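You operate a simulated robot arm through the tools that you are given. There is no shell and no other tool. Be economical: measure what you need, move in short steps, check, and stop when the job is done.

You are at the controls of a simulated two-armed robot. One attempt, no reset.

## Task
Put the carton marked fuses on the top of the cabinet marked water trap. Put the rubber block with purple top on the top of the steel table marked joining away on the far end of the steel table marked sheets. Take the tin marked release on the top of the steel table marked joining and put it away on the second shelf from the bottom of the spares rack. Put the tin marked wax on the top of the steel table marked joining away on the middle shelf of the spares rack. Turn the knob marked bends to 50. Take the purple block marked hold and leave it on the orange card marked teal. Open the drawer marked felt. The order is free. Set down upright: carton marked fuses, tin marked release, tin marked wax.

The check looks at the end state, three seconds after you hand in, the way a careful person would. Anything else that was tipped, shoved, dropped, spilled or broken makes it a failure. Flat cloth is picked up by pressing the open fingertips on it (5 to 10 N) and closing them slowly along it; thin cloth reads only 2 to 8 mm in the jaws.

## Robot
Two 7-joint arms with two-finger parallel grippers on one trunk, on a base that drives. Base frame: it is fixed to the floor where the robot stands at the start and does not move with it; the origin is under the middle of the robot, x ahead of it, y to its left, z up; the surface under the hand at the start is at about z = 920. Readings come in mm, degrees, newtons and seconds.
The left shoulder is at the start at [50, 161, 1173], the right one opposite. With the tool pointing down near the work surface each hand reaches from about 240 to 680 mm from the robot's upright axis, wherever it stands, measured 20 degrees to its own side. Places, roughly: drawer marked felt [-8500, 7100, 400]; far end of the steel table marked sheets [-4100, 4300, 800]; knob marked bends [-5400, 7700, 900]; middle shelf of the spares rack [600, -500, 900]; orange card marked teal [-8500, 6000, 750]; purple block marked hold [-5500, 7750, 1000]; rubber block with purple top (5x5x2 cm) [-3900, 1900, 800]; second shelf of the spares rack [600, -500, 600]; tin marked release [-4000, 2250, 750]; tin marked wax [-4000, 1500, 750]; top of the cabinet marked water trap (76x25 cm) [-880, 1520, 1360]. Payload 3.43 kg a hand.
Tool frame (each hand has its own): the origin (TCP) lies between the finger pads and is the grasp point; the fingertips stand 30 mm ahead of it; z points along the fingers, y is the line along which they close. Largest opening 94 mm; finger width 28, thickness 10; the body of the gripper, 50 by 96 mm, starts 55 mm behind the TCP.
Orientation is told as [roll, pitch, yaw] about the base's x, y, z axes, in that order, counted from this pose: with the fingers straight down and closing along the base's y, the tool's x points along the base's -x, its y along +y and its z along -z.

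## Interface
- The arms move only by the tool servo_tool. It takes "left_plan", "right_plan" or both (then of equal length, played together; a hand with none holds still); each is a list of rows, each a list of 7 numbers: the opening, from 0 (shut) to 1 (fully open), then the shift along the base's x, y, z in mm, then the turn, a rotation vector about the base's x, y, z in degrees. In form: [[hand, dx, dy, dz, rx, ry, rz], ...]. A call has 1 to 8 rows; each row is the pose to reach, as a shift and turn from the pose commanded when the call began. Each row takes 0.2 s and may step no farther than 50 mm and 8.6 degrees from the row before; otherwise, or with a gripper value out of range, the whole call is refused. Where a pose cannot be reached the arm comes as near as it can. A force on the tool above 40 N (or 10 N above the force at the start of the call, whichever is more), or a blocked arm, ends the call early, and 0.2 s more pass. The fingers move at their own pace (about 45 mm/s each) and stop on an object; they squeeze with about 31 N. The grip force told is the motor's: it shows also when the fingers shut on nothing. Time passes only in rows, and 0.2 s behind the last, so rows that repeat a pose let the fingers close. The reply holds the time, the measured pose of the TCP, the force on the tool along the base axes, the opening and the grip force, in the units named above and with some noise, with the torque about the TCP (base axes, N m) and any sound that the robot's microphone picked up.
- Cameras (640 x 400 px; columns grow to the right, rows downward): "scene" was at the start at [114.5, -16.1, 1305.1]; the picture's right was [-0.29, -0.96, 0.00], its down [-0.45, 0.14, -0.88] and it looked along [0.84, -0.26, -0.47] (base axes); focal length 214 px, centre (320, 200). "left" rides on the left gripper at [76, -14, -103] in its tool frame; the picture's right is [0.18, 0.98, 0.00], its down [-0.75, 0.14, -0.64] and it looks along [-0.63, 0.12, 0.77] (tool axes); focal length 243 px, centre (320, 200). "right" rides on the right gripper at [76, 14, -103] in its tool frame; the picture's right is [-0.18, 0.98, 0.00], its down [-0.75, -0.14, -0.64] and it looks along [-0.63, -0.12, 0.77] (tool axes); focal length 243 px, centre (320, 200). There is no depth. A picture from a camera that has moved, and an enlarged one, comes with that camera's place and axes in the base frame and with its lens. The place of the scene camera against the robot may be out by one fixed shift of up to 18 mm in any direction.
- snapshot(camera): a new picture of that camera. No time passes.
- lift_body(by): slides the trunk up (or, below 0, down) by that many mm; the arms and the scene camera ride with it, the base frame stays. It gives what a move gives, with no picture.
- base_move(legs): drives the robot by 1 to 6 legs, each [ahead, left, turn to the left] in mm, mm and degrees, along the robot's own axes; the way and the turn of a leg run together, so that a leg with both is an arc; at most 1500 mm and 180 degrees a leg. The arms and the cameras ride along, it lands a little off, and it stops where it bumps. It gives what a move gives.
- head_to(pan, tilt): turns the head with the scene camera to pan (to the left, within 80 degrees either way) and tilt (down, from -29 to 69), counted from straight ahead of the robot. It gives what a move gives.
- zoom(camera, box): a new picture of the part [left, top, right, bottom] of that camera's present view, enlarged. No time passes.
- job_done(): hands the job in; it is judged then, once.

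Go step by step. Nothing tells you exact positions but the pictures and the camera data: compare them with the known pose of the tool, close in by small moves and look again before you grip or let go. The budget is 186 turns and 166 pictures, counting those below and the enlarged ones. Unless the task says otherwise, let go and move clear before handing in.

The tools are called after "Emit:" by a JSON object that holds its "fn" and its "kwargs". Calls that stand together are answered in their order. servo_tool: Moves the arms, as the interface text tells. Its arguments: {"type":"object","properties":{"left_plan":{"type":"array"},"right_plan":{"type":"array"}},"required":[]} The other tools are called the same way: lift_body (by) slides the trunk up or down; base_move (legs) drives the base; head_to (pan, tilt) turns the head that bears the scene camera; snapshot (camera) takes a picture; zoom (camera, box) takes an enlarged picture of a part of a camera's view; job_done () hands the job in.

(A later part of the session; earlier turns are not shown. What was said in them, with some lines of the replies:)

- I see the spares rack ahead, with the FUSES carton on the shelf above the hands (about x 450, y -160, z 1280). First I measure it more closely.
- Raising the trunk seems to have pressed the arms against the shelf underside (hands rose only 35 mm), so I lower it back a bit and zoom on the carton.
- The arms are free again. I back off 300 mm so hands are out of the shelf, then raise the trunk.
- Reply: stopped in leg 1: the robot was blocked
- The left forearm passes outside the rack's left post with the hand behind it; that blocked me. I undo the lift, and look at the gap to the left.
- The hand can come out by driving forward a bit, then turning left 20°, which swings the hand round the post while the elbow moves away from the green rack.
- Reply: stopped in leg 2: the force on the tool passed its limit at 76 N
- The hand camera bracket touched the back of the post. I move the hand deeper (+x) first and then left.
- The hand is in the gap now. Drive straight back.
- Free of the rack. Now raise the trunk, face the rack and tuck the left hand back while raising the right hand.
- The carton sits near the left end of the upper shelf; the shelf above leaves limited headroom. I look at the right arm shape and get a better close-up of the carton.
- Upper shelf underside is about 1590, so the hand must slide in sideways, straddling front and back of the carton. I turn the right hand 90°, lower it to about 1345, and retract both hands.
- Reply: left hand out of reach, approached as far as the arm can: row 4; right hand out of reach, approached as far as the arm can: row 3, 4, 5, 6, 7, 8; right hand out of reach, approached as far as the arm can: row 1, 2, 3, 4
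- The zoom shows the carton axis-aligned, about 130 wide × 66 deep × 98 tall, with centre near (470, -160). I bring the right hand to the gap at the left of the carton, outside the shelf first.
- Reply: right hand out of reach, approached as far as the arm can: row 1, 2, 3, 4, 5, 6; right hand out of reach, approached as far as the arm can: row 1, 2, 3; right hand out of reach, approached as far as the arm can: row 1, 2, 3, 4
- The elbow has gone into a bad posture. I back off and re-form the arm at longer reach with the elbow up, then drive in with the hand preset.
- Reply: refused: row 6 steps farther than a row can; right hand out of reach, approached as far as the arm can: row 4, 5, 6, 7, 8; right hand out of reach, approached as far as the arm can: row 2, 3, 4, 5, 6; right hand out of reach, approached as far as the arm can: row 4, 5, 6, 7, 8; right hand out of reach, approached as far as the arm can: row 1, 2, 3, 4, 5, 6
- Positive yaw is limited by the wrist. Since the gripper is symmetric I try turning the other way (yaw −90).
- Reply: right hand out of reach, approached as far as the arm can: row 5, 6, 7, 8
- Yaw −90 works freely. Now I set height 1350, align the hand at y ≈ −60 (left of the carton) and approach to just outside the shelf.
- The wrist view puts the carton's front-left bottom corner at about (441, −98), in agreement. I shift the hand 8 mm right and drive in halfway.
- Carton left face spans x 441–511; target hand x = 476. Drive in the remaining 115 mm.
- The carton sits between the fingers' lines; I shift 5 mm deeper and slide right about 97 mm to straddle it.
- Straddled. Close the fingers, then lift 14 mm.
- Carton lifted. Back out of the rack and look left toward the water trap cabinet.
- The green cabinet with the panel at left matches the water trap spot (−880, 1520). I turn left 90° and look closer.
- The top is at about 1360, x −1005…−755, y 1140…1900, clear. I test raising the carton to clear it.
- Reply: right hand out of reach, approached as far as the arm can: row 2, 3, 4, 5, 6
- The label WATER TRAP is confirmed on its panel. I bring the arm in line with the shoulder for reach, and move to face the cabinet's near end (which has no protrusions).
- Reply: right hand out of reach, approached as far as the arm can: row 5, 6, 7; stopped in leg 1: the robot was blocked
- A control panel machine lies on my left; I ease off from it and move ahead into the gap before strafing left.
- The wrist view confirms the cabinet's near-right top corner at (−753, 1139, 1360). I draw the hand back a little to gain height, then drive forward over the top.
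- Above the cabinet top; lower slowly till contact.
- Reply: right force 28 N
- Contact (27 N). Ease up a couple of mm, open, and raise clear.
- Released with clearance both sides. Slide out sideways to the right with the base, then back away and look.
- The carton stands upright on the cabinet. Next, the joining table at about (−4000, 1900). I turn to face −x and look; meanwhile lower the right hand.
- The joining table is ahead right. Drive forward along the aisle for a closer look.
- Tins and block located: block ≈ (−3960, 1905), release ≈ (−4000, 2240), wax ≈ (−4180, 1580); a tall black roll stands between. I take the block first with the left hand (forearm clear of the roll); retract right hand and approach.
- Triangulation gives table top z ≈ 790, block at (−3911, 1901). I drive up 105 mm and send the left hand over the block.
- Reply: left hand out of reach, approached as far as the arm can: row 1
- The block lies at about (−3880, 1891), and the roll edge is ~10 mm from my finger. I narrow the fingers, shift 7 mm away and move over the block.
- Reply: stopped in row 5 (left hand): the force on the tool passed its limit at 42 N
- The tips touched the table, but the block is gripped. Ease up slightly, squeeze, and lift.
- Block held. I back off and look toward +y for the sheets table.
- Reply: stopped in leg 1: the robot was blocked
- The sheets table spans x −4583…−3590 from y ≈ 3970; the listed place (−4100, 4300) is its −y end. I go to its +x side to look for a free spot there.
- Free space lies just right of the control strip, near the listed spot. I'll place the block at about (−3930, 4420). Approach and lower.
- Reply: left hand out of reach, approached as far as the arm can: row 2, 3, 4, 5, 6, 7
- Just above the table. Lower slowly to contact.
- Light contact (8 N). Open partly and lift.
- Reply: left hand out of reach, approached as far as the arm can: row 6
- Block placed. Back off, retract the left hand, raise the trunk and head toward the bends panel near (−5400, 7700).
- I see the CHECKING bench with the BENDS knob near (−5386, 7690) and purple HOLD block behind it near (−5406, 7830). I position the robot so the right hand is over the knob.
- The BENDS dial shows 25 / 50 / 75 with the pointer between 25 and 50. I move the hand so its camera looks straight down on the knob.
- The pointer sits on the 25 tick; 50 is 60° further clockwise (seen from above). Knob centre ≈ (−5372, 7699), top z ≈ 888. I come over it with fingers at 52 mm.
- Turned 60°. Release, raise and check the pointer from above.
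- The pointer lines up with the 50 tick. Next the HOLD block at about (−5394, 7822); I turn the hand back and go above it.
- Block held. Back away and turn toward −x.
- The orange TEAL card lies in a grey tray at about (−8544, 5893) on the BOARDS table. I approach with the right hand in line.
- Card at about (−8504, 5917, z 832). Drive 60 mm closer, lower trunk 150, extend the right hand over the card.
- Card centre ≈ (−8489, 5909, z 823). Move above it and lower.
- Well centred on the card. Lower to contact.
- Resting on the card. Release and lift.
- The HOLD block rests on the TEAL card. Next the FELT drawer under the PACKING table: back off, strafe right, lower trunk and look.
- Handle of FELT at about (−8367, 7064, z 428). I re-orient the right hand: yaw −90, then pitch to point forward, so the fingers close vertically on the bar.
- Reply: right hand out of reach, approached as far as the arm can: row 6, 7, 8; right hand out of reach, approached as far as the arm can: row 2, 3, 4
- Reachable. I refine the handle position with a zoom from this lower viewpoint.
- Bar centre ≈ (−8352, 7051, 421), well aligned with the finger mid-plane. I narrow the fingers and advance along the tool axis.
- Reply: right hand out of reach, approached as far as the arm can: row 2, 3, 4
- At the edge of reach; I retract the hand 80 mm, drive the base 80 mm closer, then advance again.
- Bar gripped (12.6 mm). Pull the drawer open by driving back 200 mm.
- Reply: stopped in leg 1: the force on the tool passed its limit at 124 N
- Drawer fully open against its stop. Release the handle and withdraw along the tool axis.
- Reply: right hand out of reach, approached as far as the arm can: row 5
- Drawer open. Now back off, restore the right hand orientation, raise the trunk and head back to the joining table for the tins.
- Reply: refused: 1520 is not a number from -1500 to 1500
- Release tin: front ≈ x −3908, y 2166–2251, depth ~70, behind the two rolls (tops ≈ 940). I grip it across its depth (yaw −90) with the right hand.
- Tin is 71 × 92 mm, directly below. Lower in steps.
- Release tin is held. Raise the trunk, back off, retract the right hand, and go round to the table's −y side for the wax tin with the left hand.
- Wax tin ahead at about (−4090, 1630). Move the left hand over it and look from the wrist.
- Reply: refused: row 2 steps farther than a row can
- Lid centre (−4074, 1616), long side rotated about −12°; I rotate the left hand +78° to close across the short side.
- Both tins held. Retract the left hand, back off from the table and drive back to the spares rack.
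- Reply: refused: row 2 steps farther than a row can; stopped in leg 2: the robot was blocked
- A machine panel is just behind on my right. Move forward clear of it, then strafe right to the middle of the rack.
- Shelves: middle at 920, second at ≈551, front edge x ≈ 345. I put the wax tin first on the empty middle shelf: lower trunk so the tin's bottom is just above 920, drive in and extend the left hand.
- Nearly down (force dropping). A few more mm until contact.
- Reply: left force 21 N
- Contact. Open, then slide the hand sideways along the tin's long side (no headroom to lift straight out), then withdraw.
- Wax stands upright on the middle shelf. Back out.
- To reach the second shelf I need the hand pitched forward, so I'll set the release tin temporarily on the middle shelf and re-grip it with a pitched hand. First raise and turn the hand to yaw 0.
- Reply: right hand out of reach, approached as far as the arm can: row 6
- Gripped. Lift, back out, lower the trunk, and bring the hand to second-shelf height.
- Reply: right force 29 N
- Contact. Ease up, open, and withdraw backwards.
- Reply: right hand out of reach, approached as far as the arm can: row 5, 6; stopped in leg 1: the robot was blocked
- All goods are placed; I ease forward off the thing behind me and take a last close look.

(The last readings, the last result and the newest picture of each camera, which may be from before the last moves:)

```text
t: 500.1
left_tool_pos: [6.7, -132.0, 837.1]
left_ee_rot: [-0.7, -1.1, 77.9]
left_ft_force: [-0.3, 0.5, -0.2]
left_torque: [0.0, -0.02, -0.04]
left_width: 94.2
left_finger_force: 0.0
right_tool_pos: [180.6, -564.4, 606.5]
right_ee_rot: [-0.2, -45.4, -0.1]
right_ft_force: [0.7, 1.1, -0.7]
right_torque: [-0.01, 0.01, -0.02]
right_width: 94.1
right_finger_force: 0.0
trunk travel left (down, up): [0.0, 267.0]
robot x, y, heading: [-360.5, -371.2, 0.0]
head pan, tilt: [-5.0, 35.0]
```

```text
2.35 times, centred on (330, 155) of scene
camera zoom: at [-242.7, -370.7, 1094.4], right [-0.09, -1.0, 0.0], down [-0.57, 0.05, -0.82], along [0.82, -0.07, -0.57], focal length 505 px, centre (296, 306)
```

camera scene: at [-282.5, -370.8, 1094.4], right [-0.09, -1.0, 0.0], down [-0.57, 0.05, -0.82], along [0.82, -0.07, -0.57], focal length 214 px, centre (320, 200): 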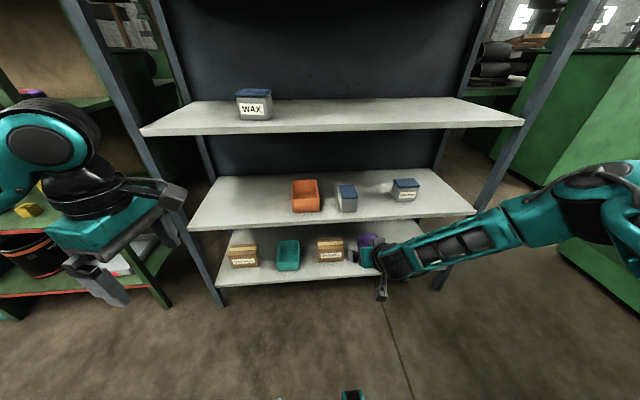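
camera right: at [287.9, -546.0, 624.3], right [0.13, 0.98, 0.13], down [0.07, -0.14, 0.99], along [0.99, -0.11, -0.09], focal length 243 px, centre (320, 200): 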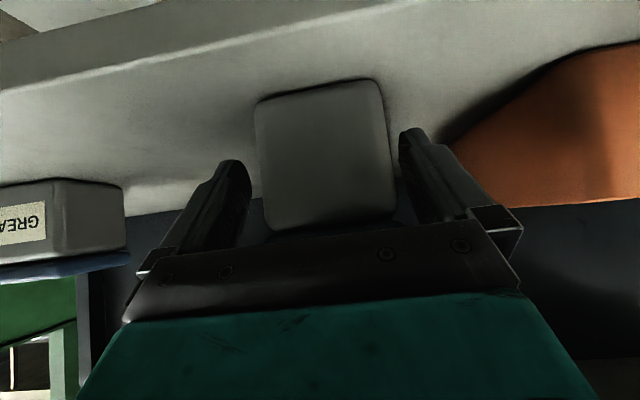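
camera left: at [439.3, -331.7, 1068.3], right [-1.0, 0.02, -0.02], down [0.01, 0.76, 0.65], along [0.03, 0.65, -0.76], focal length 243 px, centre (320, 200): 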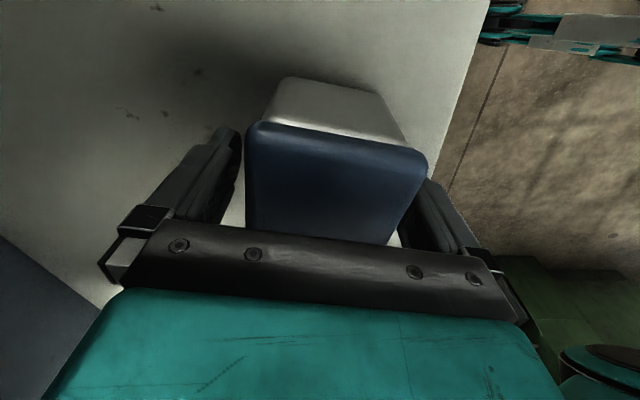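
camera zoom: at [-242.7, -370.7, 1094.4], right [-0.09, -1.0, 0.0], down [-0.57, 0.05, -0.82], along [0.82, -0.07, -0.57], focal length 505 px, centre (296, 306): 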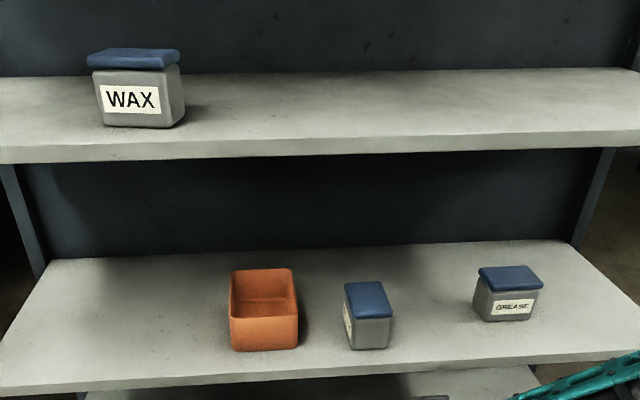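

Both tins stand upright on their shelves, and every other step was checked as it was done. Handing in.

Emit:
{"fn": "job_done", "kwargs": {}}

```text
The job is handed in.
```

I finished all seven tasks and handed the job in, but the robot bumped fixed parts of the shop several times along the way, and one placement is my reading of an unclear location.

- **Fuses carton:** it stands upright on top of the water trap cabinet.
- **Rubber block:** it lies purple side up on the sheets table. I took "far end" to be the end your listed coordinates point to, the end nearest the joining table, which has the sheets label on its short side.
- **Release tin:** it stands upright on the second shelf from the bottom of the spares rack. I set it on the middle shelf for a moment to change my grip.
- **Wax tin:** it stands upright on the middle shelf.
- **Bends knob:** the pointer lines up with 50.
- **Hold block:** it rests on the orange card marked teal.
- **Felt drawer:** it is open to its stop.

**Bumps:** The arms touched the spares rack (shelf underside and left post) at the start. The robot was also blocked beside the control-panel machines near the rack, by something to its right near the sheets table, and once more backing away from the rack at the end. I saw nothing tipped or dropped. I have no picture of the machine panels from before the bumps, so I can't rule out that a control was nudged.
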